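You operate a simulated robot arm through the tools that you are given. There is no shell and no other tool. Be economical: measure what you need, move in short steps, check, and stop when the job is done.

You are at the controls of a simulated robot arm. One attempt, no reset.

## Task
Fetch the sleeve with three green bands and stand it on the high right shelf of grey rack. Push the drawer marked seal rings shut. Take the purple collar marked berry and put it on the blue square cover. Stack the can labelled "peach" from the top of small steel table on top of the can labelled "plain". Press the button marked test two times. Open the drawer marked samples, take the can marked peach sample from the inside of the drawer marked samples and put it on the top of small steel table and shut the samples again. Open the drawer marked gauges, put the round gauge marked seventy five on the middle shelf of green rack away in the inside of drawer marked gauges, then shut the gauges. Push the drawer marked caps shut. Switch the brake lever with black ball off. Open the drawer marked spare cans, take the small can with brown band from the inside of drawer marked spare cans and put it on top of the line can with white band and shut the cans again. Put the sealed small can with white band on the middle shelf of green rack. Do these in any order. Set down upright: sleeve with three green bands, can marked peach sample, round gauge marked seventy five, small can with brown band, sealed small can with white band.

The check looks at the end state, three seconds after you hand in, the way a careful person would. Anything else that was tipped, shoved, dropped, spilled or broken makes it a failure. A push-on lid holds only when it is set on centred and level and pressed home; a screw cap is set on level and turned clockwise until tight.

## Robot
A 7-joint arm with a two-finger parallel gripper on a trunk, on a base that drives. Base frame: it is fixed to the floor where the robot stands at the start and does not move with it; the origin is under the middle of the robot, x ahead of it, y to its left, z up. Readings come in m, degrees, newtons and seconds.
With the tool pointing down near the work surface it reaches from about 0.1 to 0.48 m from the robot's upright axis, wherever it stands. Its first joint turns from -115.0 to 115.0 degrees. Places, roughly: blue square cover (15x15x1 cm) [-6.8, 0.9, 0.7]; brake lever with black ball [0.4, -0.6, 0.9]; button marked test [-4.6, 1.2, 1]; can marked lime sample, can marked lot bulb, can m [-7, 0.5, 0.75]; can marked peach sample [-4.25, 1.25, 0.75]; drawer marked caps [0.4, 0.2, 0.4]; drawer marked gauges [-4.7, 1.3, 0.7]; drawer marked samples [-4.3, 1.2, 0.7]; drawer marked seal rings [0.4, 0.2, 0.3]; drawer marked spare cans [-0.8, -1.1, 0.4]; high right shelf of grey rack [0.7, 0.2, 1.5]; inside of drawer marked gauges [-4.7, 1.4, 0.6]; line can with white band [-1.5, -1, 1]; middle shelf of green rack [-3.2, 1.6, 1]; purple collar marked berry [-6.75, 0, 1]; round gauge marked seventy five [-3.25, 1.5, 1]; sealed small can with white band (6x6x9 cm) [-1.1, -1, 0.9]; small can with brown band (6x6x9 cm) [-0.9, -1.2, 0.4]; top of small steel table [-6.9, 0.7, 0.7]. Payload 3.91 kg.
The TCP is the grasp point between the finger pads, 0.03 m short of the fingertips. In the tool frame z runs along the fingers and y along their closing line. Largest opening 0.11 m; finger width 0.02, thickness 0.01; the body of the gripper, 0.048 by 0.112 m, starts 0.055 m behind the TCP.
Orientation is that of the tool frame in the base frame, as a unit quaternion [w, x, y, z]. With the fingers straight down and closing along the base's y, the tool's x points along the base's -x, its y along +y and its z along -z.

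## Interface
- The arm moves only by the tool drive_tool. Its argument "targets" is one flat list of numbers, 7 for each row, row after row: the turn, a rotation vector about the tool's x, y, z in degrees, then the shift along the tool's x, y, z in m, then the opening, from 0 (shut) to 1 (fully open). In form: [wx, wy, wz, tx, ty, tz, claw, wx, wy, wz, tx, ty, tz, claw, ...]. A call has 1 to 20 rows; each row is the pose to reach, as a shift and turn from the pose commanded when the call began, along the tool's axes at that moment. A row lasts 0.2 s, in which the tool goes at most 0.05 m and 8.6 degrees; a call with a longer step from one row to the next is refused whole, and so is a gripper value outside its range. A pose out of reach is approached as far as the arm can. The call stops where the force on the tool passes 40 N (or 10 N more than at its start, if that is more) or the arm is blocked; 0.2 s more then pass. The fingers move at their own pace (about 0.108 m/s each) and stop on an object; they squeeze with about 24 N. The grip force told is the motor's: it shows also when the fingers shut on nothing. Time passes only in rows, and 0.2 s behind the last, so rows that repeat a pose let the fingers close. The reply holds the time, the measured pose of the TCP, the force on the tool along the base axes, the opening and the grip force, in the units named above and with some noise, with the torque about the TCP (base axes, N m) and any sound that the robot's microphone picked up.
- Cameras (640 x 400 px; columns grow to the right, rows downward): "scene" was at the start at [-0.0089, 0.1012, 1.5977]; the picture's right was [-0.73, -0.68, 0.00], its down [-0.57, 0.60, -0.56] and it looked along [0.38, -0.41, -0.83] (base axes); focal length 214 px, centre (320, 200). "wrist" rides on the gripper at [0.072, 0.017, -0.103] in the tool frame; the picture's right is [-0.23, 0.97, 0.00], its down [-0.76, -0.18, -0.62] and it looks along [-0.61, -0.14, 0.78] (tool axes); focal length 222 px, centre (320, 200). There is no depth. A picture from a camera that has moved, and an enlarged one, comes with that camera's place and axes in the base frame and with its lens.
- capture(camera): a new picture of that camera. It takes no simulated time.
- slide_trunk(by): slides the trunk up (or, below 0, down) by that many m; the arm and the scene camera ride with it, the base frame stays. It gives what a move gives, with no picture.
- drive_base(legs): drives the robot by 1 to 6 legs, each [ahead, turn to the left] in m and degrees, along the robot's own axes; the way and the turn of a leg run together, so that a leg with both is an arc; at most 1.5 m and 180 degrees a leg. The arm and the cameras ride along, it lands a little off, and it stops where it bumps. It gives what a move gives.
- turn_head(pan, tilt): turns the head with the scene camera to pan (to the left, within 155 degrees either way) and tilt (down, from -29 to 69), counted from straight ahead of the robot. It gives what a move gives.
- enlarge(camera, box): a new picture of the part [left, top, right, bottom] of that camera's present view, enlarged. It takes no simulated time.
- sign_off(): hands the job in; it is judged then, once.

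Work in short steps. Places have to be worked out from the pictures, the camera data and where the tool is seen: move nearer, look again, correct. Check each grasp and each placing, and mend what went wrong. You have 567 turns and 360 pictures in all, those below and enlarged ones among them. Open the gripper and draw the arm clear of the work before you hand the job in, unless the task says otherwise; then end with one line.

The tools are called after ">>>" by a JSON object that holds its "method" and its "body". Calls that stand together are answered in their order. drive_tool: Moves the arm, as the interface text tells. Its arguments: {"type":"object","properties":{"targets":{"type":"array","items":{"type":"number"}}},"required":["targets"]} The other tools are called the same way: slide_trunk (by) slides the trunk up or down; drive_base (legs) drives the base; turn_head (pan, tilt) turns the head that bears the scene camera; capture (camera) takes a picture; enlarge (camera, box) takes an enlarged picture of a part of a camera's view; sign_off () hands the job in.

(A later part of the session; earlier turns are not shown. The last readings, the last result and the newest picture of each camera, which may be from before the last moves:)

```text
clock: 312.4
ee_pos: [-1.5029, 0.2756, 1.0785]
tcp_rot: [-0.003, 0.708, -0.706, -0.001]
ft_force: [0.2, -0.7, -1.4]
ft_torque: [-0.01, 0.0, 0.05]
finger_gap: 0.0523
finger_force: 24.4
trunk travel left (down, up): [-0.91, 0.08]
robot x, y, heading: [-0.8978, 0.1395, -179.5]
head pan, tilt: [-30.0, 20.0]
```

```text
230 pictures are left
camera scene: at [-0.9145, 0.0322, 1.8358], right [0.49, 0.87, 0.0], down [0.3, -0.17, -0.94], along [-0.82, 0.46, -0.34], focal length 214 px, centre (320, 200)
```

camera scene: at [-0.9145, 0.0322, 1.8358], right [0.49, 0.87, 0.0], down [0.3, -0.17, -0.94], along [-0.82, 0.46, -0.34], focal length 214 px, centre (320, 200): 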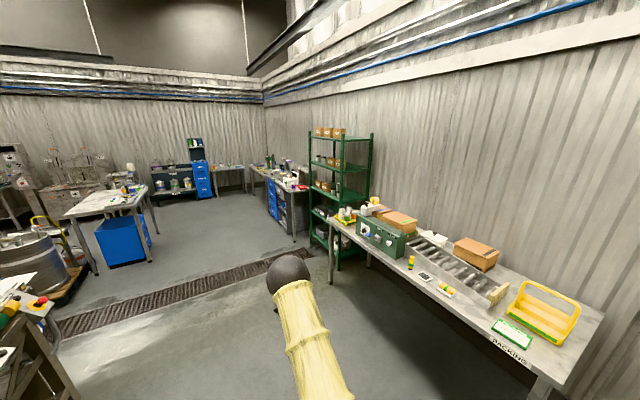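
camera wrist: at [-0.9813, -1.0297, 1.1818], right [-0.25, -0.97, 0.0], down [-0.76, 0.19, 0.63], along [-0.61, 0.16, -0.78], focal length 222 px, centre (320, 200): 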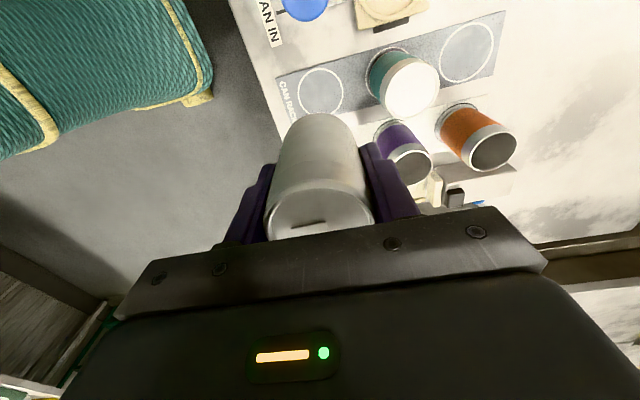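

Path along y≈0.14 is clear. Drive to x≈−3.15 and look at the green rack.

>>> {"method": "drive_base", "body": {"legs": [[1.2, 0], [1.05, 0], [0, -90]]}}

>>> {"method": "turn_head", "body": {"pan": 0, "tilt": 25}}

>>> {"method": "capture", "body": {"camera": "scene"}}

```text
clock: 327.3
ee_pos: [-3.0035, 0.7286, 1.0783]
tcp_rot: [0.003, 0.002, 1.0, -0.001]
ft_force: [0.0, -0.9, -1.5]
ft_torque: [-0.02, 0.0, 0.02]
finger_gap: 0.0522
finger_force: 23.9
trunk travel left (down, up): [-0.91, 0.08]
robot x, y, heading: [-3.14, 0.1213, 89.8]
head pan, tilt: [-30.0, 20.0]
```

```text
clock: 328.2
ee_pos: [-3.0019, 0.7277, 1.0779]
tcp_rot: [0.003, 0.002, 1.0, -0.002]
ft_force: [0.1, -0.1, -2.2]
ft_torque: [0.02, -0.01, 0.02]
finger_gap: 0.0524
finger_force: 24.0
trunk travel left (down, up): [-0.91, 0.08]
robot x, y, heading: [-3.1444, 0.1188, 90.0]
head pan, tilt: [0.0, 25.0]
```

```text
229 pictures are left
camera scene: at [-3.2939, 0.1551, 1.8278], right [1.0, 0.0, 0.0], down [0.0, -0.42, -0.91], along [0.0, 0.91, -0.42], focal length 214 px, centre (320, 200)
```

scene: 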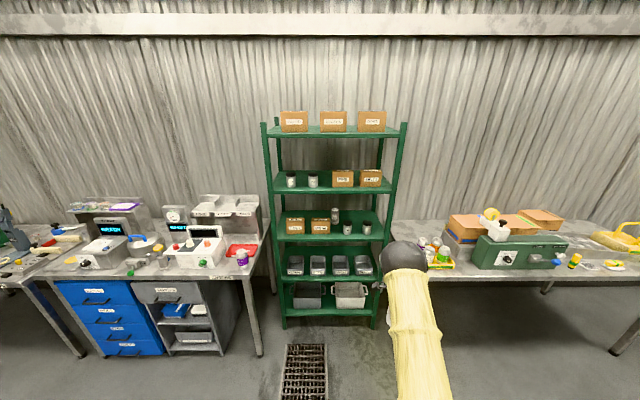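

>>> {"method": "enlarge", "body": {"camera": "scene", "box": [255, 100, 415, 330]}}

>>> {"method": "enlarge", "body": {"camera": "scene", "box": [270, 195, 390, 265]}}

```text
1.74 times, centred on (335, 215) of scene
camera zoom: at [-3.2939, 0.1551, 1.8278], right [1.0, 0.0, 0.0], down [0.0, -0.42, -0.91], along [0.0, 0.91, -0.42], focal length 373 px, centre (294, 174)
```

zoom: 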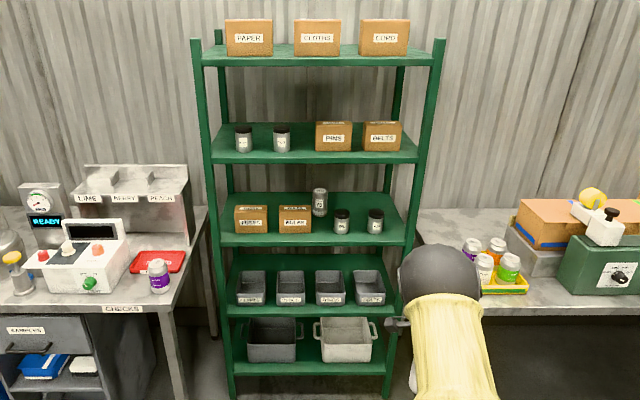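

```text
5.33 times, centred on (330, 230) of scene
camera zoom: at [-3.2939, 0.1551, 1.8278], right [1.0, 0.0, 0.0], down [0.0, -0.42, -0.91], along [0.0, 0.91, -0.42], focal length 1144 px, centre (267, 40)
```

zoom: 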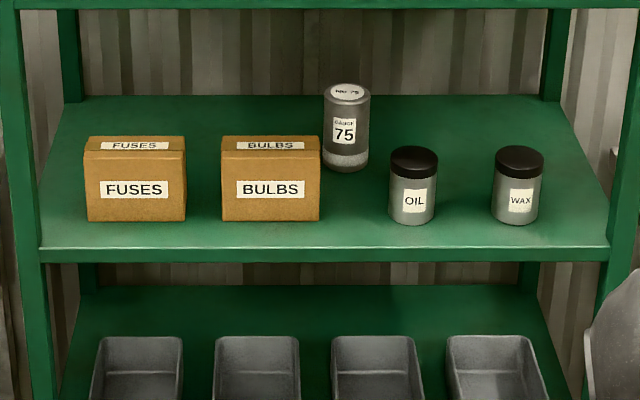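

The can is gripped tool-down, which won't fit under the shelf; I'll park it on the bench to the left and re-grip it later after the gauge is gone. Look at that bench first.

>>> {"method": "turn_head", "body": {"pan": 40, "tilt": 25}}

>>> {"method": "capture", "body": {"camera": "scene"}}

>>> {"method": "enlarge", "body": {"camera": "scene", "box": [240, 150, 480, 330]}}

```text
clock: 329.3
ee_pos: [-3.0019, 0.7279, 1.0783]
tcp_rot: [0.003, 0.002, 1.0, -0.002]
ft_force: [-0.3, -0.4, -0.7]
ft_torque: [0.0, -0.03, 0.04]
finger_gap: 0.0524
finger_force: 23.6
trunk travel left (down, up): [-0.91, 0.08]
robot x, y, heading: [-3.1366, 0.1252, 89.8]
head pan, tilt: [40.0, 25.0]
```

```text
226 pictures are left
camera scene: at [-3.3532, 0.1336, 1.8278], right [0.77, 0.64, 0.0], down [0.27, -0.32, -0.91], along [-0.58, 0.7, -0.42], focal length 214 px, centre (320, 200)
```

scene: 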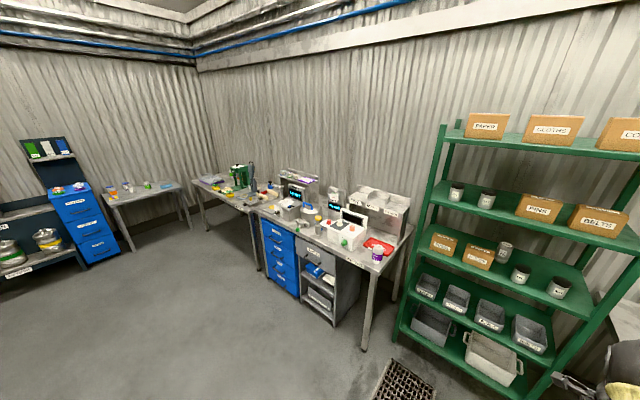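

```text
2.22 times, centred on (360, 240) of scene
camera zoom: at [-3.3532, 0.1336, 1.8278], right [0.77, 0.64, 0.0], down [0.27, -0.32, -0.91], along [-0.58, 0.7, -0.42], focal length 477 px, centre (231, 111)
```

zoom: 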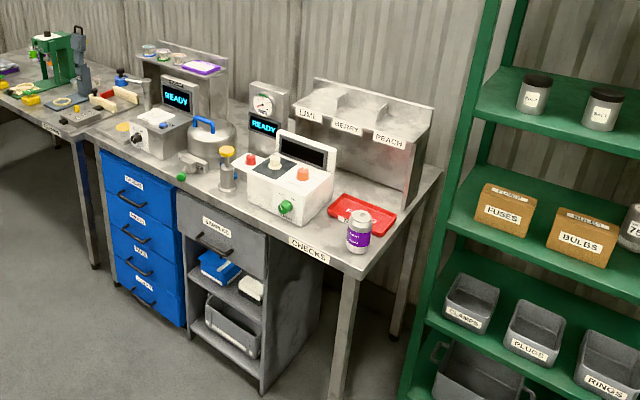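

>>> {"method": "turn_head", "body": {"pan": -35, "tilt": 30}}

>>> {"method": "capture", "body": {"camera": "scene"}}

```text
clock: 330.8
ee_pos: [-3.0029, 0.7276, 1.0786]
tcp_rot: [0.003, 0.001, 1.0, -0.001]
ft_force: [0.0, 0.0, -1.8]
ft_torque: [0.02, 0.0, 0.0]
finger_gap: 0.0522
finger_force: 23.9
trunk travel left (down, up): [-0.91, 0.08]
robot x, y, heading: [-3.1439, 0.1242, 90.1]
head pan, tilt: [-35.0, 30.0]
```

```text
224 pictures are left
camera scene: at [-3.2423, 0.137, 1.8198], right [0.82, -0.57, 0.0], down [-0.29, -0.41, -0.87], along [0.5, 0.71, -0.5], focal length 214 px, centre (320, 200)
```

scene: 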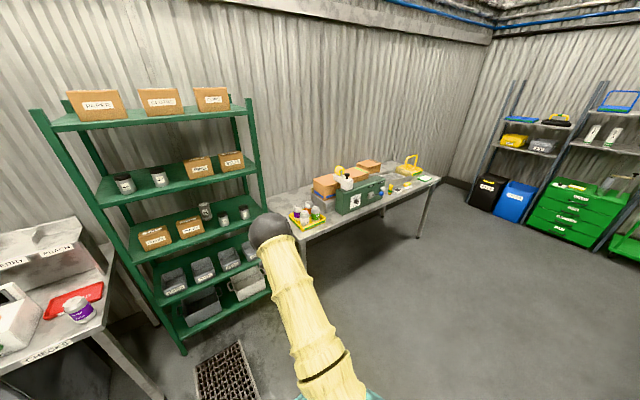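

>>> {"method": "enlarge", "body": {"camera": "scene", "box": [260, 140, 460, 260]}}

```text
3.20 times, centred on (360, 200) of scene
camera zoom: at [-3.2423, 0.137, 1.8198], right [0.82, -0.57, 0.0], down [-0.29, -0.41, -0.87], along [0.5, 0.71, -0.5], focal length 686 px, centre (192, 200)
```

zoom: 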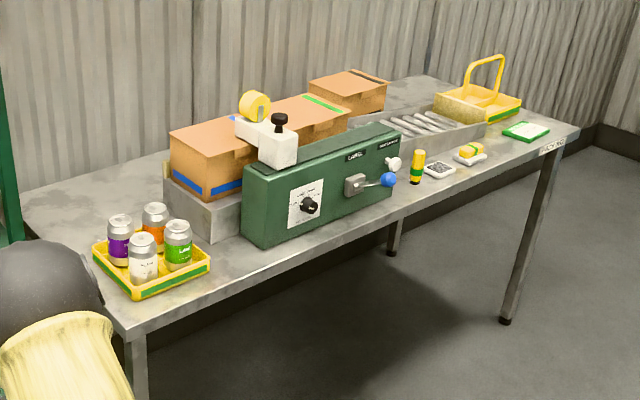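

Packing table has a free front spot at about (−2.32, 1.185), z≈0.83, between the yellow tray and green box. I'll set the can there, re-grip it tilted, and place it. Drive in front of it.

>>> {"method": "drive_base", "body": {"legs": [[0, -90], [0.68, 0], [0, 90], [0.25, 0]]}}

>>> {"method": "turn_head", "body": {"pan": -5, "tilt": 50}}

>>> {"method": "capture", "body": {"camera": "scene"}}

>>> {"method": "capture", "body": {"camera": "wrist"}}

```text
clock: 343.5
ee_pos: [-2.3324, 0.9823, 1.0777]
tcp_rot: [0.003, -0.002, 1.0, -0.002]
ft_force: [0.4, 0.1, -1.6]
ft_torque: [-0.02, 0.04, 0.0]
finger_gap: 0.0525
finger_force: 23.8
trunk travel left (down, up): [-0.91, 0.08]
robot x, y, heading: [-2.469, 0.3769, 90.2]
head pan, tilt: [-35.0, 30.0]
```

```text
clock: 344.5
ee_pos: [-2.3322, 0.9814, 1.0781]
tcp_rot: [0.003, -0.001, 1.0, -0.001]
ft_force: [0.3, -0.2, -1.5]
ft_torque: [0.02, 0.04, -0.02]
finger_gap: 0.0523
finger_force: 24.1
trunk travel left (down, up): [-0.91, 0.08]
robot x, y, heading: [-2.4688, 0.3711, 90.4]
head pan, tilt: [-5.0, 50.0]
```

```text
222 pictures are left
camera scene: at [-2.6127, 0.392, 1.7903], right [1.0, -0.08, 0.0], down [-0.06, -0.76, -0.64], along [0.05, 0.64, -0.77], focal length 214 px, centre (320, 200)
```

scene: 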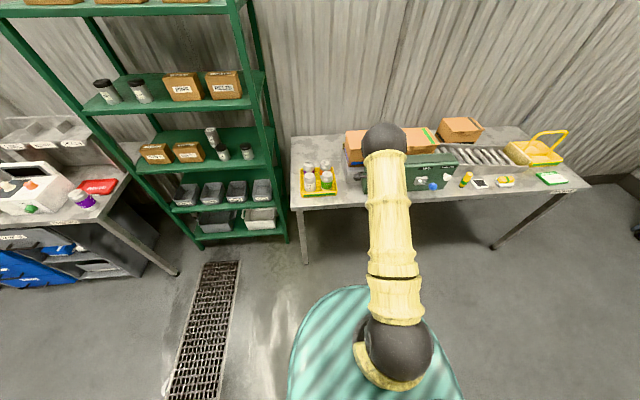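

```text
221 pictures are left
camera wrist: at [-2.4054, 0.9988, 1.1812], right [0.22, 0.97, 0.0], down [0.76, -0.17, 0.63], along [0.61, -0.14, -0.78], focal length 222 px, centre (320, 200)
```

wrist: 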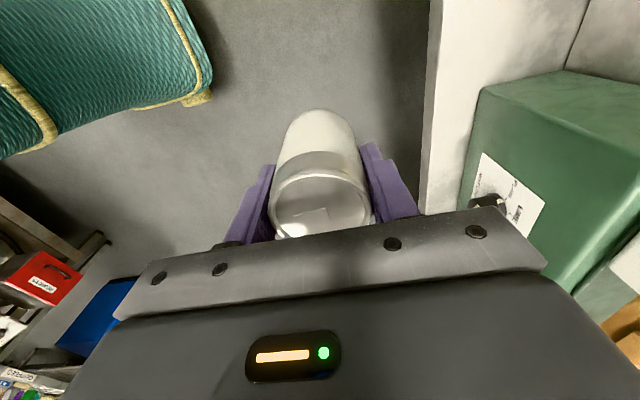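

Box corner ≈(−2.28, 1.21), tray edge ≈−2.43: I'll set the can at (−2.35, 1.185). Drive ahead 0.2 and lower.

>>> {"method": "drive_base", "body": {"legs": [[0.2, 0]]}}

>>> {"method": "drive_tool", "body": {"targets": [0, 0, 0, 0.018, 0.005, 0.03, 0.2, 0, 0, 0, 0.018, 0.005, 0.07, 0.2]}}

>>> {"method": "capture", "body": {"camera": "wrist"}}

>>> {"method": "turn_head", "body": {"pan": 5, "tilt": 60}}

>>> {"method": "capture", "body": {"camera": "scene"}}

```text
clock: 346.1
ee_pos: [-2.335, 1.1828, 1.0782]
tcp_rot: [0.003, -0.003, 1.0, -0.002]
ft_force: [-0.1, -0.2, -1.5]
ft_torque: [0.01, -0.02, 0.0]
finger_gap: 0.0521
finger_force: 24.1
trunk travel left (down, up): [-0.91, 0.08]
robot x, y, heading: [-2.469, 0.5758, 90.5]
head pan, tilt: [-5.0, 50.0]
```

```text
clock: 346.7
ee_pos: [-2.3525, 1.1876, 1.0092]
tcp_rot: [0.003, -0.002, 1.0, -0.002]
ft_force: [0.6, 0.1, -1.2]
ft_torque: [-0.01, -0.02, 0.02]
finger_gap: 0.0523
finger_force: 24.6
trunk travel left (down, up): [-0.91, 0.08]
robot x, y, heading: [-2.469, 0.5707, 90.4]
head pan, tilt: [-5.0, 50.0]
```

```text
220 pictures are left
camera wrist: at [-2.4247, 1.2035, 1.1113], right [0.22, 0.98, 0.0], down [0.76, -0.17, 0.63], along [0.61, -0.14, -0.78], focal length 222 px, centre (320, 200)
```

wrist: 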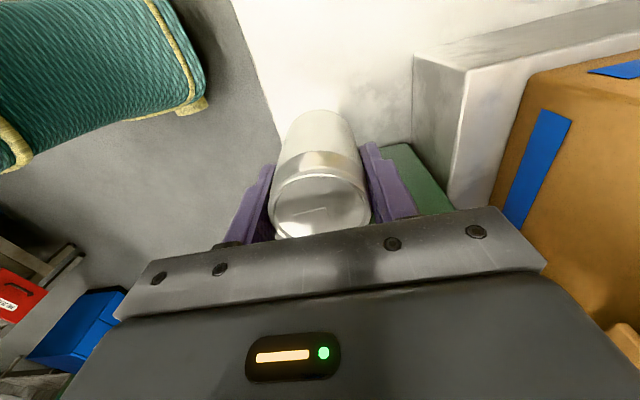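

```text
clock: 347.4
ee_pos: [-2.3525, 1.1867, 1.0092]
tcp_rot: [0.002, -0.003, 1.0, -0.001]
ft_force: [0.1, -0.2, -1.5]
ft_torque: [0.02, -0.01, 0.01]
finger_gap: 0.052
finger_force: 24.3
trunk travel left (down, up): [-0.91, 0.08]
robot x, y, heading: [-2.4719, 0.5745, 90.3]
head pan, tilt: [5.0, 60.0]
```

```text
219 pictures are left
camera scene: at [-2.6263, 0.5802, 1.7777], right [1.0, 0.09, 0.0], down [0.08, -0.86, -0.5], along [-0.05, 0.5, -0.87], focal length 214 px, centre (320, 200)
```

scene: 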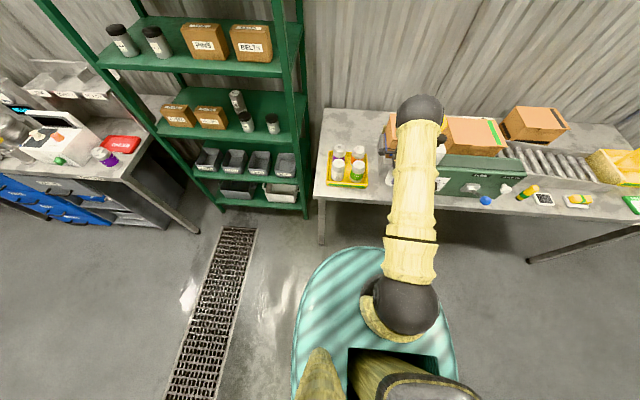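

Clear of box and tray. Lower until contact.

>>> {"method": "drive_tool", "body": {"targets": [0, 0, 0, 0, 0, 0.04, 0.2, 0, 0, 0, 0, 0, 0.08, 0.2, 0, 0, 0, 0, 0, 0.09, 0.2, 0, 0, 0, 0, 0, 0.098, 0.2, 0, 0, 0, 0, 0, 0.106, 0.2, 0, 0, 0, 0, 0, 0.114, 0.2, 0, 0, 0, 0, 0, 0.12, 0.2]}}

```text
clock: 349.0
ee_pos: [-2.3504, 1.1888, 0.8965]
tcp_rot: [0.004, -0.004, 1.0, 0.002]
ft_force: [-2.1, -8.1, 25.6]
ft_torque: [-0.58, 0.28, 0.07]
finger_gap: 0.0519
finger_force: 24.0
trunk travel left (down, up): [-0.91, 0.08]
robot x, y, heading: [-2.4701, 0.573, 90.2]
head pan, tilt: [5.0, 60.0]
stopped in row 7: the force on the tool passed its limit (the readings are from after the stop); the commanded pose is now the measured one
```

On the table. Ease, release, and rise.

>>> {"method": "drive_tool", "body": {"targets": [0, 0, 0, 0, 0, -0.003, 0.2, 0, 0, 0, 0, 0, -0.003, 0.5, 0, 0, 0, 0, 0, -0.003, 0.65, 0, 0, 0, 0, 0, -0.003, 0.65, 0, 0, 0, 0, 0, -0.04, 0.65, 0, 0, 0, 0, 0, -0.08, 0.65, 0, 0, 0, 0, 0, -0.12, 0.65, 0, 0, 0, 0, 0, -0.15, 0.65]}}

>>> {"method": "capture", "body": {"camera": "wrist"}}

```text
clock: 350.8
ee_pos: [-2.352, 1.1872, 1.0419]
tcp_rot: [0.003, -0.004, 1.0, 0.001]
ft_force: [-1.0, -0.8, -0.1]
ft_torque: [-0.02, 0.01, 0.02]
finger_gap: 0.0713
finger_force: 0.2
trunk travel left (down, up): [-0.91, 0.08]
robot x, y, heading: [-2.4715, 0.5706, 90.5]
head pan, tilt: [5.0, 60.0]
```

```text
218 pictures are left
camera wrist: at [-2.4258, 1.2034, 1.146], right [0.22, 0.97, 0.0], down [0.76, -0.17, 0.63], along [0.61, -0.14, -0.78], focal length 222 px, centre (320, 200)
```

wrist: 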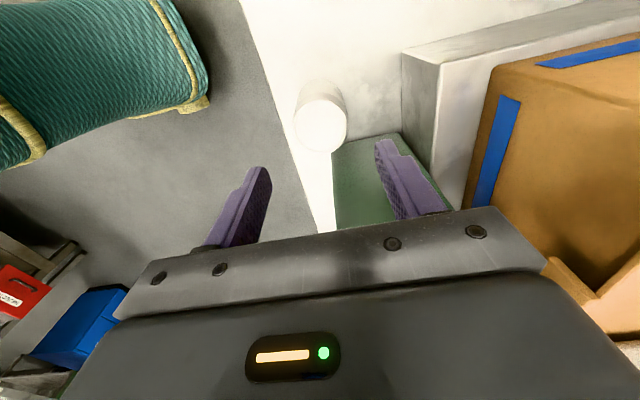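

>>> {"method": "enlarge", "body": {"camera": "wrist", "box": [240, 60, 460, 240]}}

>>> {"method": "turn_head", "body": {"pan": -20, "tilt": 55}}

>>> {"method": "capture", "body": {"camera": "scene"}}

```text
2.22 times, centred on (350, 150) of wrist
camera zoom: at [-2.4258, 1.2034, 1.146], right [0.22, 0.97, 0.0], down [0.76, -0.17, 0.63], along [0.61, -0.14, -0.78], focal length 494 px, centre (253, 311)
```

zoom: 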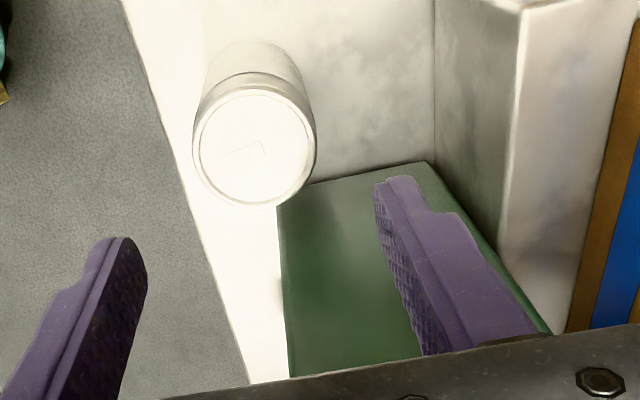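

```text
clock: 351.7
ee_pos: [-2.353, 1.1879, 1.0422]
tcp_rot: [0.002, -0.003, 1.0, 0.0]
ft_force: [0.2, 0.1, -0.8]
ft_torque: [-0.02, 0.01, -0.02]
finger_gap: 0.0714
finger_force: 0.1
trunk travel left (down, up): [-0.91, 0.08]
robot x, y, heading: [-2.4699, 0.5769, 90.3]
head pan, tilt: [-20.0, 55.0]
```

```text
216 pictures are left
camera scene: at [-2.5961, 0.5814, 1.7837], right [0.94, -0.33, 0.0], down [-0.27, -0.77, -0.57], along [0.19, 0.54, -0.82], focal length 214 px, centre (320, 200)
```

scene: 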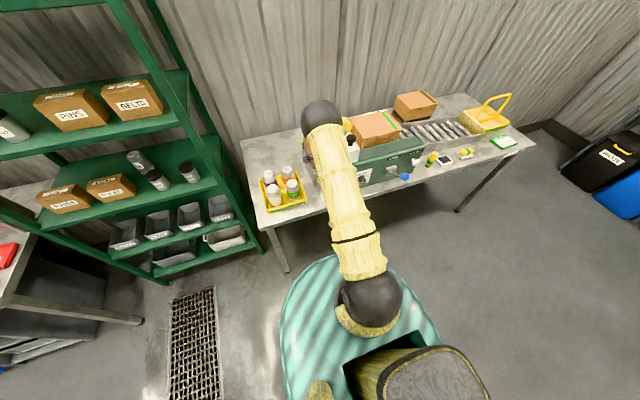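

Can stands freely; box corner ≈(−2.267, 1.186), so there's room to re-grip. Pull back, yaw the tool 90° so it closes along x, then tilt 45°.

>>> {"method": "drive_tool", "body": {"targets": [0, 0, 0, 0, -0.03, -0.02, 0.75, 0, 0, 8.5, 0, -0.06, -0.04, 0.75, 0, 0, 17, 0, -0.09, -0.06, 0.75, 0, 0, 25.5, 0, -0.12, -0.06, 0.75, 0, 0, 34, 0, -0.15, -0.06, 0.75, 0, 0, 42.5, 0, -0.15, -0.06, 0.75, 0, 0, 51, 0, -0.15, -0.06, 0.75, 0, 0, 59.5, 0, -0.15, -0.06, 0.75, 0, 0, 68, 0, -0.15, -0.06, 0.75, 0, 0, 76.5, 0, -0.15, -0.06, 0.75, 0, 0, 85, 0, -0.15, -0.06, 0.75, 0, 0, 90, 0, -0.15, -0.06, 0.75]}}

>>> {"method": "drive_tool", "body": {"targets": [0, 8.5, 0, 0, 0, 0, 0.75, 0, 17, 0, 0, 0, 0, 0.75, 0, 25.5, 0, 0, 0, 0, 0.75, 0, 34, 0, 0, 0, 0, 0.75, 0, 42, 0, 0, 0, 0, 0.75, 0, 45, 0, 0, 0, 0, 0.75]}}

>>> {"method": "capture", "body": {"camera": "wrist"}}

>>> {"method": "capture", "body": {"camera": "scene"}}

```text
clock: 354.3
ee_pos: [-2.3514, 1.0375, 1.1018]
tcp_rot: [0.001, 0.706, 0.709, 0.002]
ft_force: [0.2, -0.1, -1.0]
ft_torque: [-0.01, -0.01, 0.01]
finger_gap: 0.0827
finger_force: 0.0
trunk travel left (down, up): [-0.91, 0.08]
robot x, y, heading: [-2.4699, 0.5764, 90.2]
head pan, tilt: [-20.0, 55.0]
```

```text
clock: 355.7
ee_pos: [-2.3516, 1.0381, 1.1025]
tcp_rot: [-0.27, 0.65, 0.656, 0.274]
ft_force: [-0.7, 0.3, -0.1]
ft_torque: [-0.01, 0.0, -0.01]
finger_gap: 0.0823
finger_force: 0.1
trunk travel left (down, up): [-0.91, 0.08]
robot x, y, heading: [-2.4704, 0.5763, 90.5]
head pan, tilt: [-20.0, 55.0]
```

```text
215 pictures are left
camera wrist: at [-2.3354, 1.0151, 1.227], right [0.98, -0.15, -0.15], down [-0.17, -0.98, -0.1], along [-0.13, 0.13, -0.98], focal length 222 px, centre (320, 200)
```

wrist: 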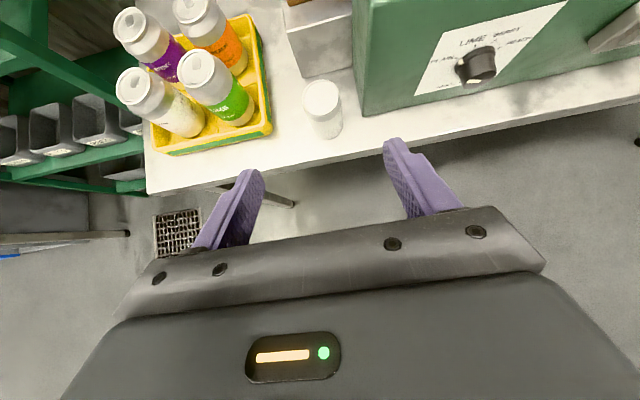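

```text
214 pictures are left
camera scene: at [-2.5967, 0.5813, 1.7837], right [0.94, -0.34, 0.0], down [-0.27, -0.77, -0.57], along [0.19, 0.54, -0.82], focal length 214 px, centre (320, 200)
```

scene: 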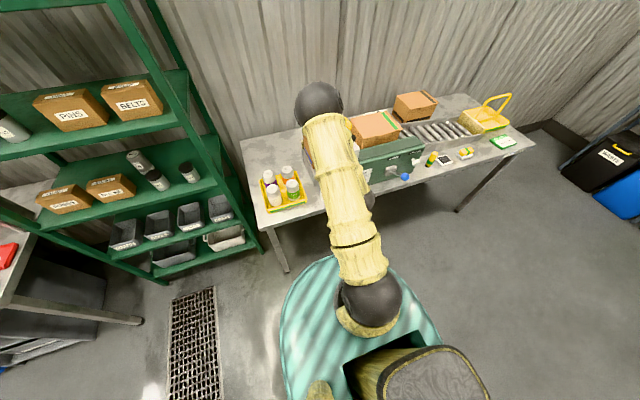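

Great view of the can. Approach along the tilted tool axis.

>>> {"method": "drive_tool", "body": {"targets": [0, 0, 0, -0.044, 0, 0, 0.75, 0, 0, 0, -0.044, 0, 0.05, 0.75, 0, 0, 0, -0.044, 0, 0.1, 0.75, 0, 0, 0, -0.044, 0, 0.15, 0.75, 0, 0, 0, -0.044, 0, 0.19, 0.75]}}

>>> {"method": "capture", "body": {"camera": "wrist"}}

```text
clock: 356.9
ee_pos: [-2.3483, 1.1423, 0.9347]
tcp_rot: [-0.269, 0.651, 0.656, 0.272]
ft_force: [0.1, 0.0, 0.3]
ft_torque: [-0.02, -0.02, 0.05]
finger_gap: 0.0825
finger_force: 0.0
out of reach, approached as far as the arm can: row 1
trunk travel left (down, up): [-0.91, 0.08]
robot x, y, heading: [-2.4677, 0.5739, 90.5]
head pan, tilt: [-20.0, 55.0]
```

```text
213 pictures are left
camera wrist: at [-2.3328, 1.1203, 1.0597], right [0.98, -0.16, -0.16], down [-0.17, -0.98, -0.1], along [-0.14, 0.12, -0.98], focal length 222 px, centre (320, 200)
```

wrist: 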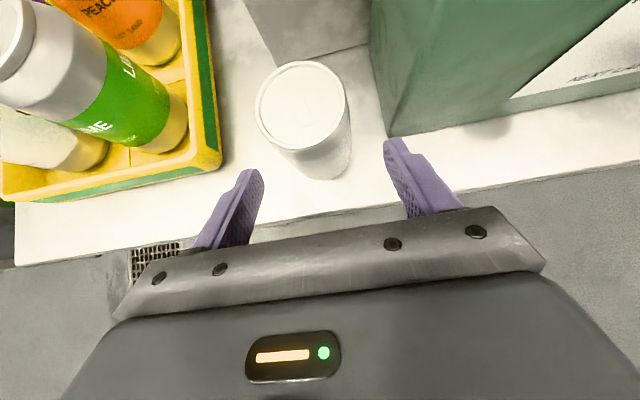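

>>> {"method": "drive_tool", "body": {"targets": [0, 0, 0, 0.004, -0.007, 0.03, 0.75, 0, 0, 0, 0.004, -0.007, 0.055, 0.75, 0, 0, 0, 0.004, -0.007, 0.075, 0.75]}}

>>> {"method": "capture", "body": {"camera": "wrist"}}

```text
clock: 357.9
ee_pos: [-2.3543, 1.2009, 0.8914]
tcp_rot: [-0.274, 0.648, 0.654, 0.278]
ft_force: [0.1, -4.8, 20.2]
ft_torque: [-0.24, -0.08, 0.0]
finger_gap: 0.0825
finger_force: 0.1
trunk travel left (down, up): [-0.91, 0.08]
robot x, y, heading: [-2.47, 0.5696, 90.3]
head pan, tilt: [-20.0, 55.0]
stopped in row 3: the force on the tool passed its limit (the readings are from after the stop); the commanded pose is now the measured one
```

```text
212 pictures are left
camera wrist: at [-2.3401, 1.1761, 1.0166], right [0.98, -0.15, -0.15], down [-0.17, -0.98, -0.12], along [-0.13, 0.14, -0.98], focal length 222 px, centre (320, 200)
```

wrist: 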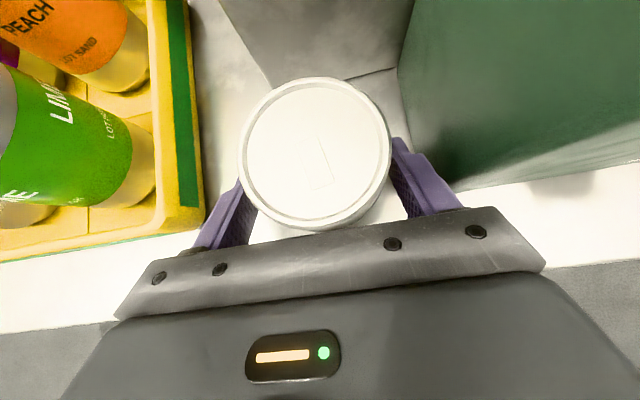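

The palm touches the can's rim; back off 8 mm and close.

>>> {"method": "drive_tool", "body": {"targets": [0, 0, 0, 0, 0, -0.01, 0.75, 0, 0, 0, 0, 0, -0.01, 0.55, 0, 0, 0, 0, 0, -0.01, 0.4, 0, 0, 0, 0, 0, -0.01, 0.3, 0, 0, 0, 0, 0, -0.01, 0.2]}}

>>> {"method": "drive_tool", "body": {"targets": [0, 0, 0, 0.03, 0, -0.03, 0.2, 0, 0, 0, 0.06, 0, -0.06, 0.2]}}

>>> {"method": "capture", "body": {"camera": "wrist"}}

```text
clock: 359.1
ee_pos: [-2.3551, 1.1927, 0.8956]
tcp_rot: [-0.271, 0.65, 0.654, 0.275]
ft_force: [-0.2, 0.2, 0.2]
ft_torque: [-0.02, 0.01, -0.02]
finger_gap: 0.0519
finger_force: 24.4
trunk travel left (down, up): [-0.91, 0.08]
robot x, y, heading: [-2.4711, 0.5725, 90.3]
head pan, tilt: [-20.0, 55.0]
```

```text
clock: 359.7
ee_pos: [-2.3567, 1.1917, 0.9815]
tcp_rot: [-0.271, 0.649, 0.656, 0.274]
ft_force: [0.1, 1.1, -2.2]
ft_torque: [-0.01, -0.02, -0.03]
finger_gap: 0.0518
finger_force: 24.1
trunk travel left (down, up): [-0.91, 0.08]
robot x, y, heading: [-2.4708, 0.5725, 90.5]
head pan, tilt: [-20.0, 55.0]
```

```text
211 pictures are left
camera wrist: at [-2.3413, 1.1682, 1.1048], right [0.98, -0.15, -0.16], down [-0.17, -0.98, -0.11], along [-0.14, 0.13, -0.98], focal length 222 px, centre (320, 200)
```

wrist: 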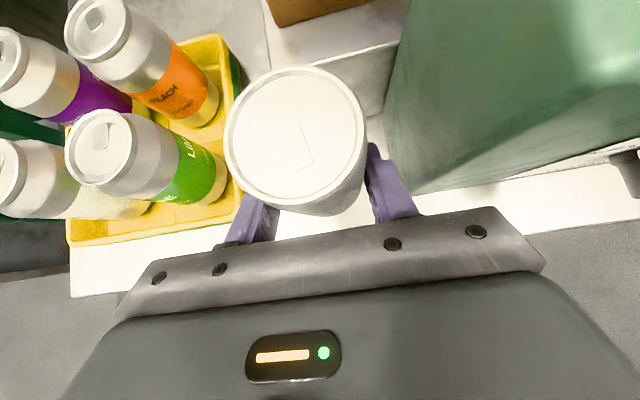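

Re-gripped and lifted, base ≈0.066 below TCP. Move to in front of the green rack.

>>> {"method": "drive_base", "body": {"legs": [[-0.35, 0], [0, 90], [0.62, 0], [0, -90.5]]}}

>>> {"method": "turn_head", "body": {"pan": 0, "tilt": 30}}

>>> {"method": "capture", "body": {"camera": "scene"}}

>>> {"method": "enlarge", "body": {"camera": "scene", "box": [250, 160, 410, 280]}}

```text
clock: 372.7
ee_pos: [-2.968, 0.8327, 0.9799]
tcp_rot: [-0.272, 0.65, 0.654, 0.275]
ft_force: [0.3, -0.7, -2.4]
ft_torque: [0.01, 0.01, -0.02]
finger_gap: 0.0517
finger_force: 24.4
trunk travel left (down, up): [-0.91, 0.08]
robot x, y, heading: [-3.0818, 0.2178, 90.0]
head pan, tilt: [-20.0, 55.0]
```

```text
clock: 373.6
ee_pos: [-2.9687, 0.8334, 0.9794]
tcp_rot: [-0.27, 0.651, 0.654, 0.275]
ft_force: [-0.2, 0.9, -1.9]
ft_torque: [0.0, 0.01, 0.0]
finger_gap: 0.0521
finger_force: 24.3
trunk travel left (down, up): [-0.91, 0.08]
robot x, y, heading: [-3.0841, 0.2154, 90.1]
head pan, tilt: [0.0, 30.0]
```

```text
210 pictures are left
camera scene: at [-3.2343, 0.2457, 1.8197], right [1.0, 0.0, 0.0], down [0.0, -0.5, -0.87], along [0.0, 0.87, -0.5], focal length 214 px, centre (320, 200)
```

scene: 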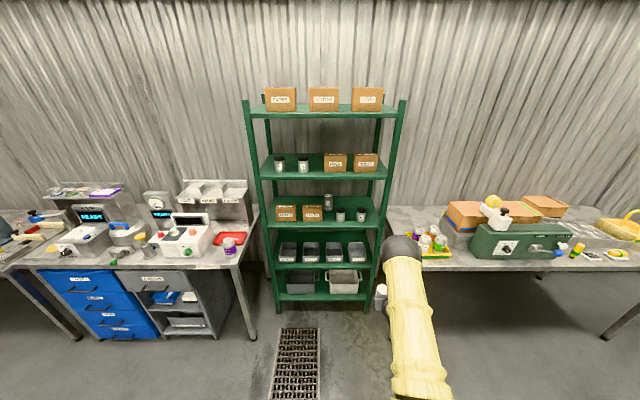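

```text
3.33 times, centred on (330, 220) of scene
camera zoom: at [-3.2343, 0.2457, 1.8197], right [1.0, 0.0, 0.0], down [0.0, -0.5, -0.87], along [0.0, 0.87, -0.5], focal length 715 px, centre (287, 133)
```

zoom: 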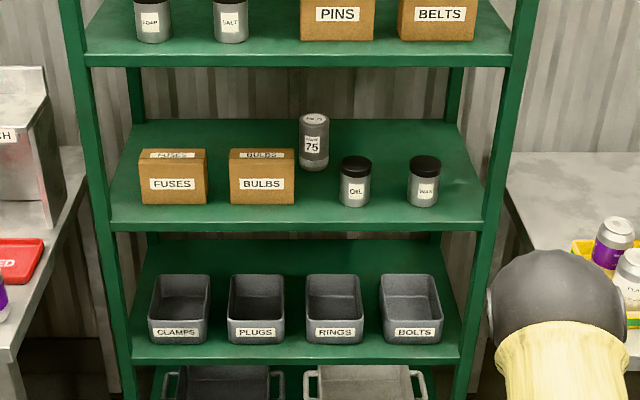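

Middle shelf: z≈0.99, front y≈1.35, x −3.57…−2.86; gauge at ≈(−3.175, 1.57). Target for the can: back row (−3.03, 1.60). I lower the trunk while raising the arm so the elbow stays low.

>>> {"method": "slide_trunk", "body": {"by": -0.35}}

>>> {"method": "drive_tool", "body": {"targets": [0, 0, 0, 0.03, 0, -0.03, 0.2, 0, 0, 0, 0.06, 0, -0.06, 0.2, 0, 0, 0, 0.09, 0, -0.09, 0.2, 0, 0, 0, 0.12, 0, -0.12, 0.2, 0, 0, 0, 0.15, 0, -0.15, 0.2, 0, 0, 0, 0.18, 0, -0.18, 0.2, 0, 0, 0, 0.21, 0, -0.21, 0.2, 0, 0, 0, 0.24, 0, -0.24, 0.2, 0, 0, 0, 0.27, 0, -0.27, 0.2, 0, 0, 0, 0.3, 0, -0.3, 0.2, 0, 0, 0, 0.33, 0, -0.33, 0.2]}}

>>> {"method": "capture", "body": {"camera": "scene"}}

>>> {"method": "capture", "body": {"camera": "wrist"}}

```text
clock: 377.0
ee_pos: [-2.967, 0.8323, 0.63]
tcp_rot: [-0.271, 0.651, 0.654, 0.276]
ft_force: [-0.4, 0.1, -1.5]
ft_torque: [-0.03, 0.0, -0.01]
finger_gap: 0.0516
finger_force: 24.3
trunk travel left (down, up): [-0.56, 0.43]
robot x, y, heading: [-3.0857, 0.2142, 90.1]
head pan, tilt: [0.0, 30.0]
```

```text
clock: 379.4
ee_pos: [-2.9723, 0.8295, 1.0968]
tcp_rot: [-0.271, 0.651, 0.654, 0.275]
ft_force: [0.9, 0.3, -1.4]
ft_torque: [-0.03, 0.01, 0.02]
finger_gap: 0.0515
finger_force: 23.5
trunk travel left (down, up): [-0.56, 0.43]
robot x, y, heading: [-3.084, 0.2133, 90.1]
head pan, tilt: [0.0, 30.0]
```

```text
208 pictures are left
camera scene: at [-3.2345, 0.2452, 1.4698], right [1.0, 0.0, 0.0], down [0.0, -0.5, -0.87], along [0.0, 0.87, -0.5], focal length 214 px, centre (320, 200)
```

scene: 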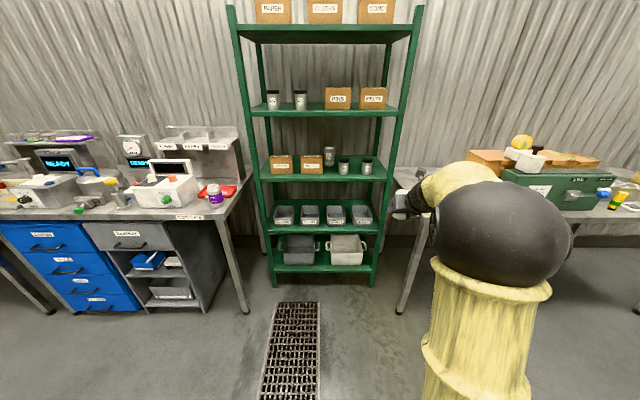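

```text
207 pictures are left
camera wrist: at [-2.9568, 0.8058, 1.2225], right [0.98, -0.16, -0.15], down [-0.18, -0.98, -0.11], along [-0.13, 0.13, -0.98], focal length 222 px, centre (320, 200)
```

wrist: 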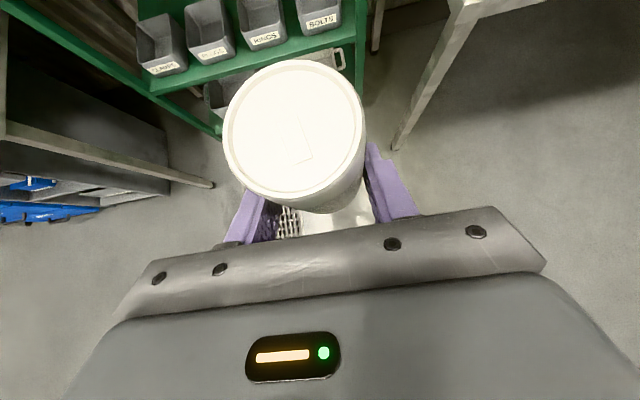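

>>> {"method": "enlarge", "body": {"camera": "scene", "box": [240, 90, 410, 210]}}

```text
3.33 times, centred on (325, 150) of scene
camera zoom: at [-3.2345, 0.2452, 1.4698], right [1.0, 0.0, 0.0], down [0.0, -0.5, -0.87], along [0.0, 0.87, -0.5], focal length 715 px, centre (303, 367)
```

zoom: 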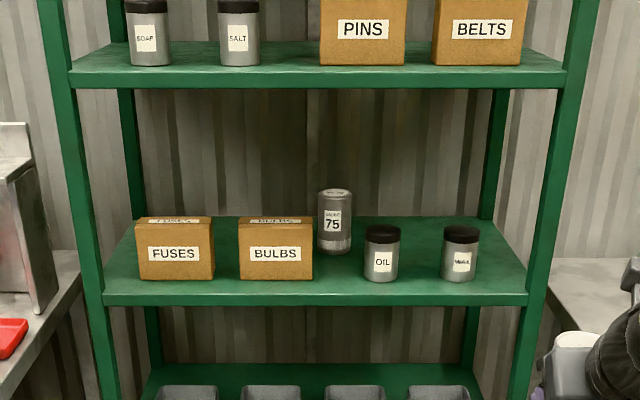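

Shelf refined: z≈0.964, front y≈1.38, next shelf underside ≈1.30; jars OIL (−3.095,1.465) and WAX (−2.955,1.465), tops ≈1.06. I need a lower elbow: lower the trunk further while raising the arm, and align x to −3.025.

>>> {"method": "slide_trunk", "body": {"by": -0.3}}

>>> {"method": "drive_tool", "body": {"targets": [0, 0, 0, 0.03, -0.01, -0.02, 0.2, 0, 0, 0, 0.06, -0.02, -0.045, 0.2, 0, 0, 0, 0.09, -0.03, -0.07, 0.2, 0, 0, 0, 0.12, -0.04, -0.1, 0.2, 0, 0, 0, 0.15, -0.05, -0.13, 0.2, 0, 0, 0, 0.18, -0.053, -0.16, 0.2, 0, 0, 0, 0.21, -0.053, -0.19, 0.2, 0, 0, 0, 0.24, -0.053, -0.22, 0.2]}}

>>> {"method": "capture", "body": {"camera": "scene"}}

```text
clock: 382.4
ee_pos: [-2.9721, 0.8295, 0.7977]
tcp_rot: [-0.271, 0.651, 0.654, 0.276]
ft_force: [0.1, -0.7, -1.6]
ft_torque: [-0.04, -0.03, 0.0]
finger_gap: 0.0518
finger_force: 24.1
trunk travel left (down, up): [-0.26, 0.73]
robot x, y, heading: [-3.0839, 0.2142, 90.1]
head pan, tilt: [0.0, 30.0]
```

```text
clock: 384.2
ee_pos: [-3.025, 0.8331, 1.0967]
tcp_rot: [-0.27, 0.652, 0.653, 0.274]
ft_force: [-0.6, 0.5, -2.7]
ft_torque: [-0.03, 0.01, 0.01]
finger_gap: 0.0515
finger_force: 24.0
out of reach, approached as far as the arm can: row 8
trunk travel left (down, up): [-0.26, 0.73]
robot x, y, heading: [-3.0826, 0.2135, 90.1]
head pan, tilt: [0.0, 30.0]
```

```text
205 pictures are left
camera scene: at [-3.2344, 0.2454, 1.17], right [1.0, 0.0, 0.0], down [0.0, -0.5, -0.87], along [0.0, 0.87, -0.5], focal length 214 px, centre (320, 200)
```

scene: 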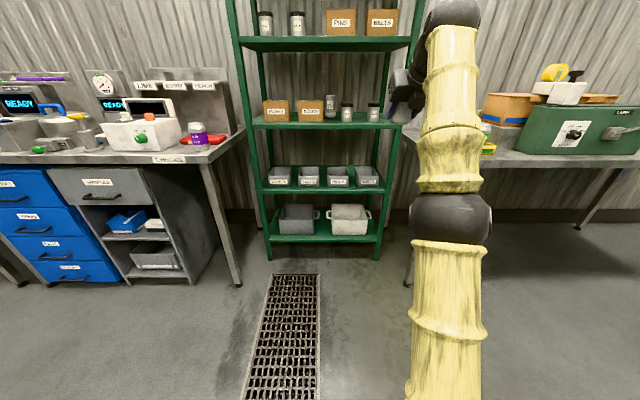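

Squeezing it behind the jars is risky under the next shelf, while the gap in front of the gauge will be free once the gauge is gone. I park the can back at the known spot on the packing table and fetch the gauge first.

>>> {"method": "drive_base", "body": {"legs": [[0, -90], [0.671, 0], [0, 90], [0.25, 0]]}}

>>> {"method": "capture", "body": {"camera": "wrist"}}

```text
clock: 397.0
ee_pos: [-2.3363, 1.0753, 1.0969]
tcp_rot: [-0.268, 0.658, 0.646, 0.279]
ft_force: [-0.1, -0.8, -1.2]
ft_torque: [-0.06, -0.04, -0.03]
finger_gap: 0.0518
finger_force: 23.9
trunk travel left (down, up): [-0.26, 0.73]
robot x, y, heading: [-2.4054, 0.4564, 88.8]
head pan, tilt: [0.0, 30.0]
```

```text
204 pictures are left
camera wrist: at [-2.321, 1.0519, 1.2218], right [0.97, -0.18, -0.15], down [-0.2, -0.97, -0.11], along [-0.13, 0.13, -0.98], focal length 222 px, centre (320, 200)
```

wrist: 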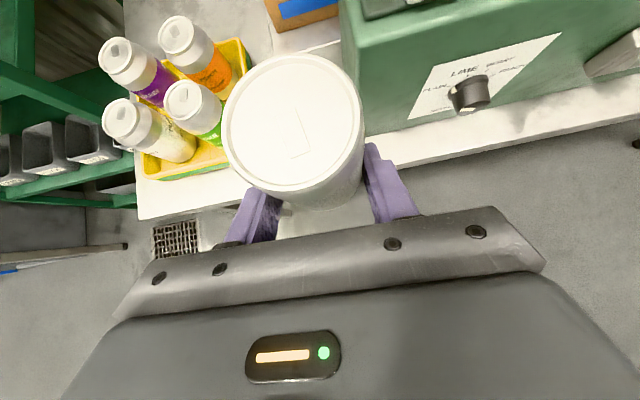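

>>> {"method": "drive_base", "body": {"legs": [[0.115, 1.3]]}}

>>> {"method": "drive_tool", "body": {"targets": [0, 0, 0, -0.03, -0.004, 0.03, 0.2, 0, 0, 0, -0.06, -0.004, 0.06, 0.2, 0, 0, 0, -0.09, -0.004, 0.09, 0.2, 0, 0, 0, -0.12, -0.004, 0.12, 0.2]}}

>>> {"method": "capture", "body": {"camera": "wrist"}}

```text
clock: 398.2
ee_pos: [-2.3497, 1.1912, 1.097]
tcp_rot: [-0.271, 0.651, 0.654, 0.275]
ft_force: [-0.6, 0.2, -1.4]
ft_torque: [-0.02, 0.02, 0.02]
finger_gap: 0.0514
finger_force: 23.9
trunk travel left (down, up): [-0.26, 0.73]
robot x, y, heading: [-2.4074, 0.5732, 90.3]
head pan, tilt: [0.0, 30.0]
```

```text
clock: 399.2
ee_pos: [-2.3536, 1.1926, 0.9269]
tcp_rot: [-0.271, 0.65, 0.654, 0.276]
ft_force: [0.2, -0.9, -2.0]
ft_torque: [-0.05, 0.0, -0.01]
finger_gap: 0.0518
finger_force: 23.9
trunk travel left (down, up): [-0.26, 0.73]
robot x, y, heading: [-2.4028, 0.5709, 90.4]
head pan, tilt: [0.0, 30.0]
```

```text
203 pictures are left
camera wrist: at [-2.3373, 1.1695, 1.0517], right [0.98, -0.16, -0.15], down [-0.17, -0.98, -0.11], along [-0.13, 0.13, -0.98], focal length 222 px, centre (320, 200)
```

wrist: 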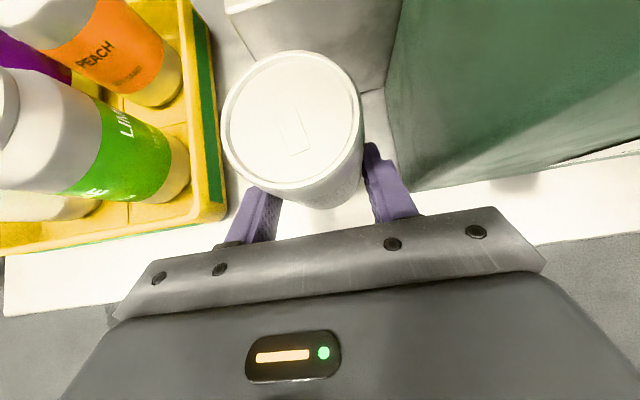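

Spot is clear. Lower until contact, release, and back out along the tool axis.

>>> {"method": "drive_tool", "body": {"targets": [0, 0, 0, -0.014, 0, 0.014, 0.2, 0, 0, 0, -0.019, 0, 0.019, 0.2, 0, 0, 0, -0.023, 0, 0.023, 0.2, 0, 0, 0, -0.026, 0, 0.026, 0.2]}}

>>> {"method": "drive_tool", "body": {"targets": [0, 0, 0, 0, 0, 0, 0.45, 0, 0, 0, 0, 0, 0, 0.6, 0, 0, 0, 0, 0, 0, 0.75, 0, 0, 0, 0, 0, -0.03, 0.75, 0, 0, 0, 0, 0, -0.07, 0.75, 0, 0, 0, 0, 0, -0.12, 0.75, 0, 0, 0, 0, 0, -0.17, 0.75, 0, 0, 0, 0.03, 0, -0.2, 0.75]}}

>>> {"method": "capture", "body": {"camera": "wrist"}}

```text
clock: 400.2
ee_pos: [-2.3539, 1.1925, 0.8941]
tcp_rot: [-0.275, 0.649, 0.652, 0.279]
ft_force: [-0.1, 3.3, 17.3]
ft_torque: [0.06, 0.12, -0.04]
finger_gap: 0.0515
finger_force: 24.3
trunk travel left (down, up): [-0.26, 0.73]
robot x, y, heading: [-2.407, 0.5727, 89.9]
head pan, tilt: [0.0, 30.0]
```

```text
clock: 402.0
ee_pos: [-2.3529, 1.0704, 1.0532]
tcp_rot: [-0.271, 0.65, 0.655, 0.275]
ft_force: [-0.6, -0.2, 0.3]
ft_torque: [-0.01, 0.0, 0.0]
finger_gap: 0.0824
finger_force: 0.1
trunk travel left (down, up): [-0.26, 0.73]
robot x, y, heading: [-2.4076, 0.5673, 90.1]
head pan, tilt: [0.0, 30.0]
```

```text
202 pictures are left
camera wrist: at [-2.3366, 1.0467, 1.1781], right [0.98, -0.16, -0.16], down [-0.17, -0.98, -0.11], along [-0.14, 0.13, -0.98], focal length 222 px, centre (320, 200)
```

wrist: 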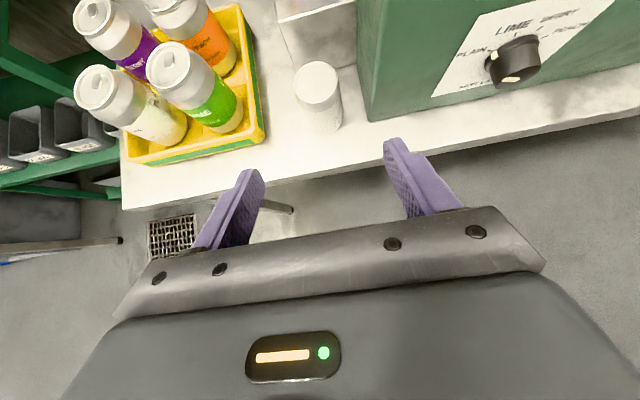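

Parked safely. Now drive to the checks bench to open the gauges drawer.

>>> {"method": "drive_base", "body": {"legs": [[-0.37, 0], [0, 90], [1.2, 0], [0.85, 0], [0, -90]]}}

>>> {"method": "turn_head", "body": {"pan": -5, "tilt": 30}}

>>> {"method": "slide_trunk", "body": {"by": 0.3}}

>>> {"method": "capture", "body": {"camera": "scene"}}

```text
clock: 421.8
ee_pos: [-4.4018, 0.7178, 1.0535]
tcp_rot: [-0.271, 0.651, 0.654, 0.275]
ft_force: [-0.2, 0.8, 0.5]
ft_torque: [0.0, -0.01, 0.02]
finger_gap: 0.0822
finger_force: 0.0
trunk travel left (down, up): [-0.26, 0.73]
robot x, y, heading: [-4.4573, 0.2173, 90.3]
head pan, tilt: [0.0, 30.0]
```

```text
clock: 422.4
ee_pos: [-4.401, 0.7173, 1.0532]
tcp_rot: [-0.271, 0.651, 0.653, 0.276]
ft_force: [-0.7, 0.9, -0.8]
ft_torque: [0.01, 0.01, -0.03]
finger_gap: 0.0823
finger_force: 0.0
trunk travel left (down, up): [-0.26, 0.73]
robot x, y, heading: [-4.4555, 0.2193, 90.1]
head pan, tilt: [-5.0, 30.0]
```

```text
clock: 425.4
ee_pos: [-4.4014, 0.7181, 1.3534]
tcp_rot: [-0.271, 0.651, 0.654, 0.275]
ft_force: [0.1, -0.5, -0.1]
ft_torque: [0.01, -0.01, -0.02]
finger_gap: 0.0827
finger_force: 0.1
trunk travel left (down, up): [-0.56, 0.43]
robot x, y, heading: [-4.4571, 0.2166, 89.9]
head pan, tilt: [-5.0, 30.0]
```

```text
201 pictures are left
camera scene: at [-4.5988, 0.249, 1.4698], right [1.0, -0.09, 0.0], down [-0.04, -0.5, -0.87], along [0.07, 0.86, -0.5], focal length 214 px, centre (320, 200)
```

scene: 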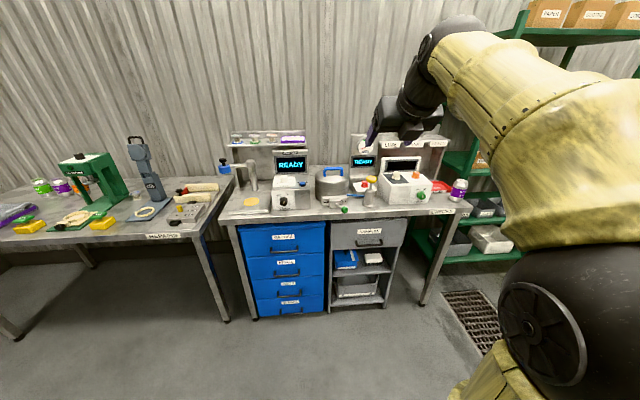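

>>> {"method": "enlarge", "body": {"camera": "scene", "box": [210, 120, 480, 330]}}

>>> {"method": "enlarge", "body": {"camera": "scene", "box": [220, 130, 350, 220]}}

>>> {"method": "enlarge", "body": {"camera": "scene", "box": [330, 130, 480, 225]}}

```text
1.90 times, centred on (345, 225) of scene
camera zoom: at [-4.5988, 0.249, 1.4698], right [1.0, -0.09, 0.0], down [-0.04, -0.5, -0.87], along [0.07, 0.86, -0.5], focal length 408 px, centre (272, 152)
```

zoom: 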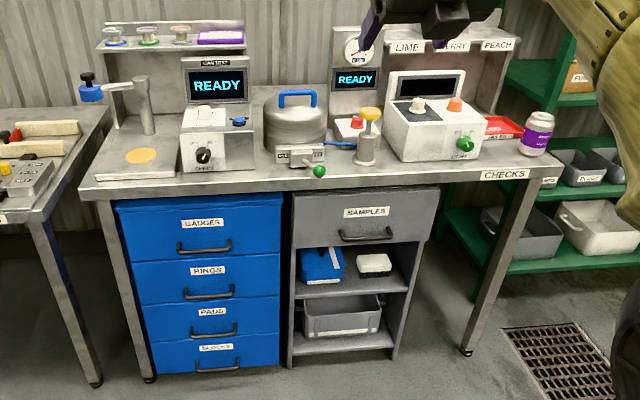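

```text
4.44 times, centred on (285, 175) of scene
camera zoom: at [-4.5988, 0.249, 1.4698], right [1.0, -0.09, 0.0], down [-0.04, -0.5, -0.87], along [0.07, 0.86, -0.5], focal length 953 px, centre (476, 311)
```

zoom: 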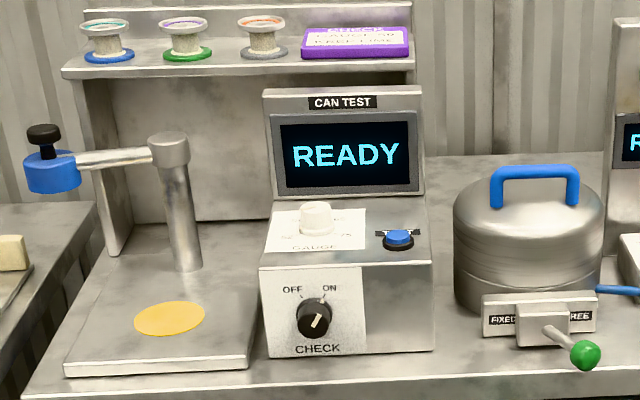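

```text
4.21 times, centred on (405, 178) of scene
camera zoom: at [-4.5988, 0.249, 1.4698], right [1.0, -0.09, 0.0], down [-0.04, -0.5, -0.87], along [0.07, 0.86, -0.5], focal length 903 px, centre (-38, 295)
```

zoom: 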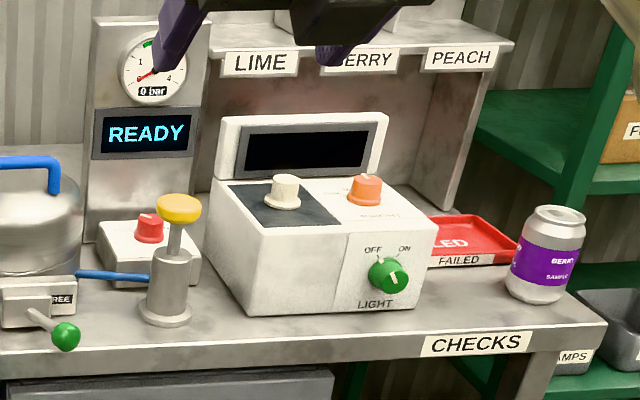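

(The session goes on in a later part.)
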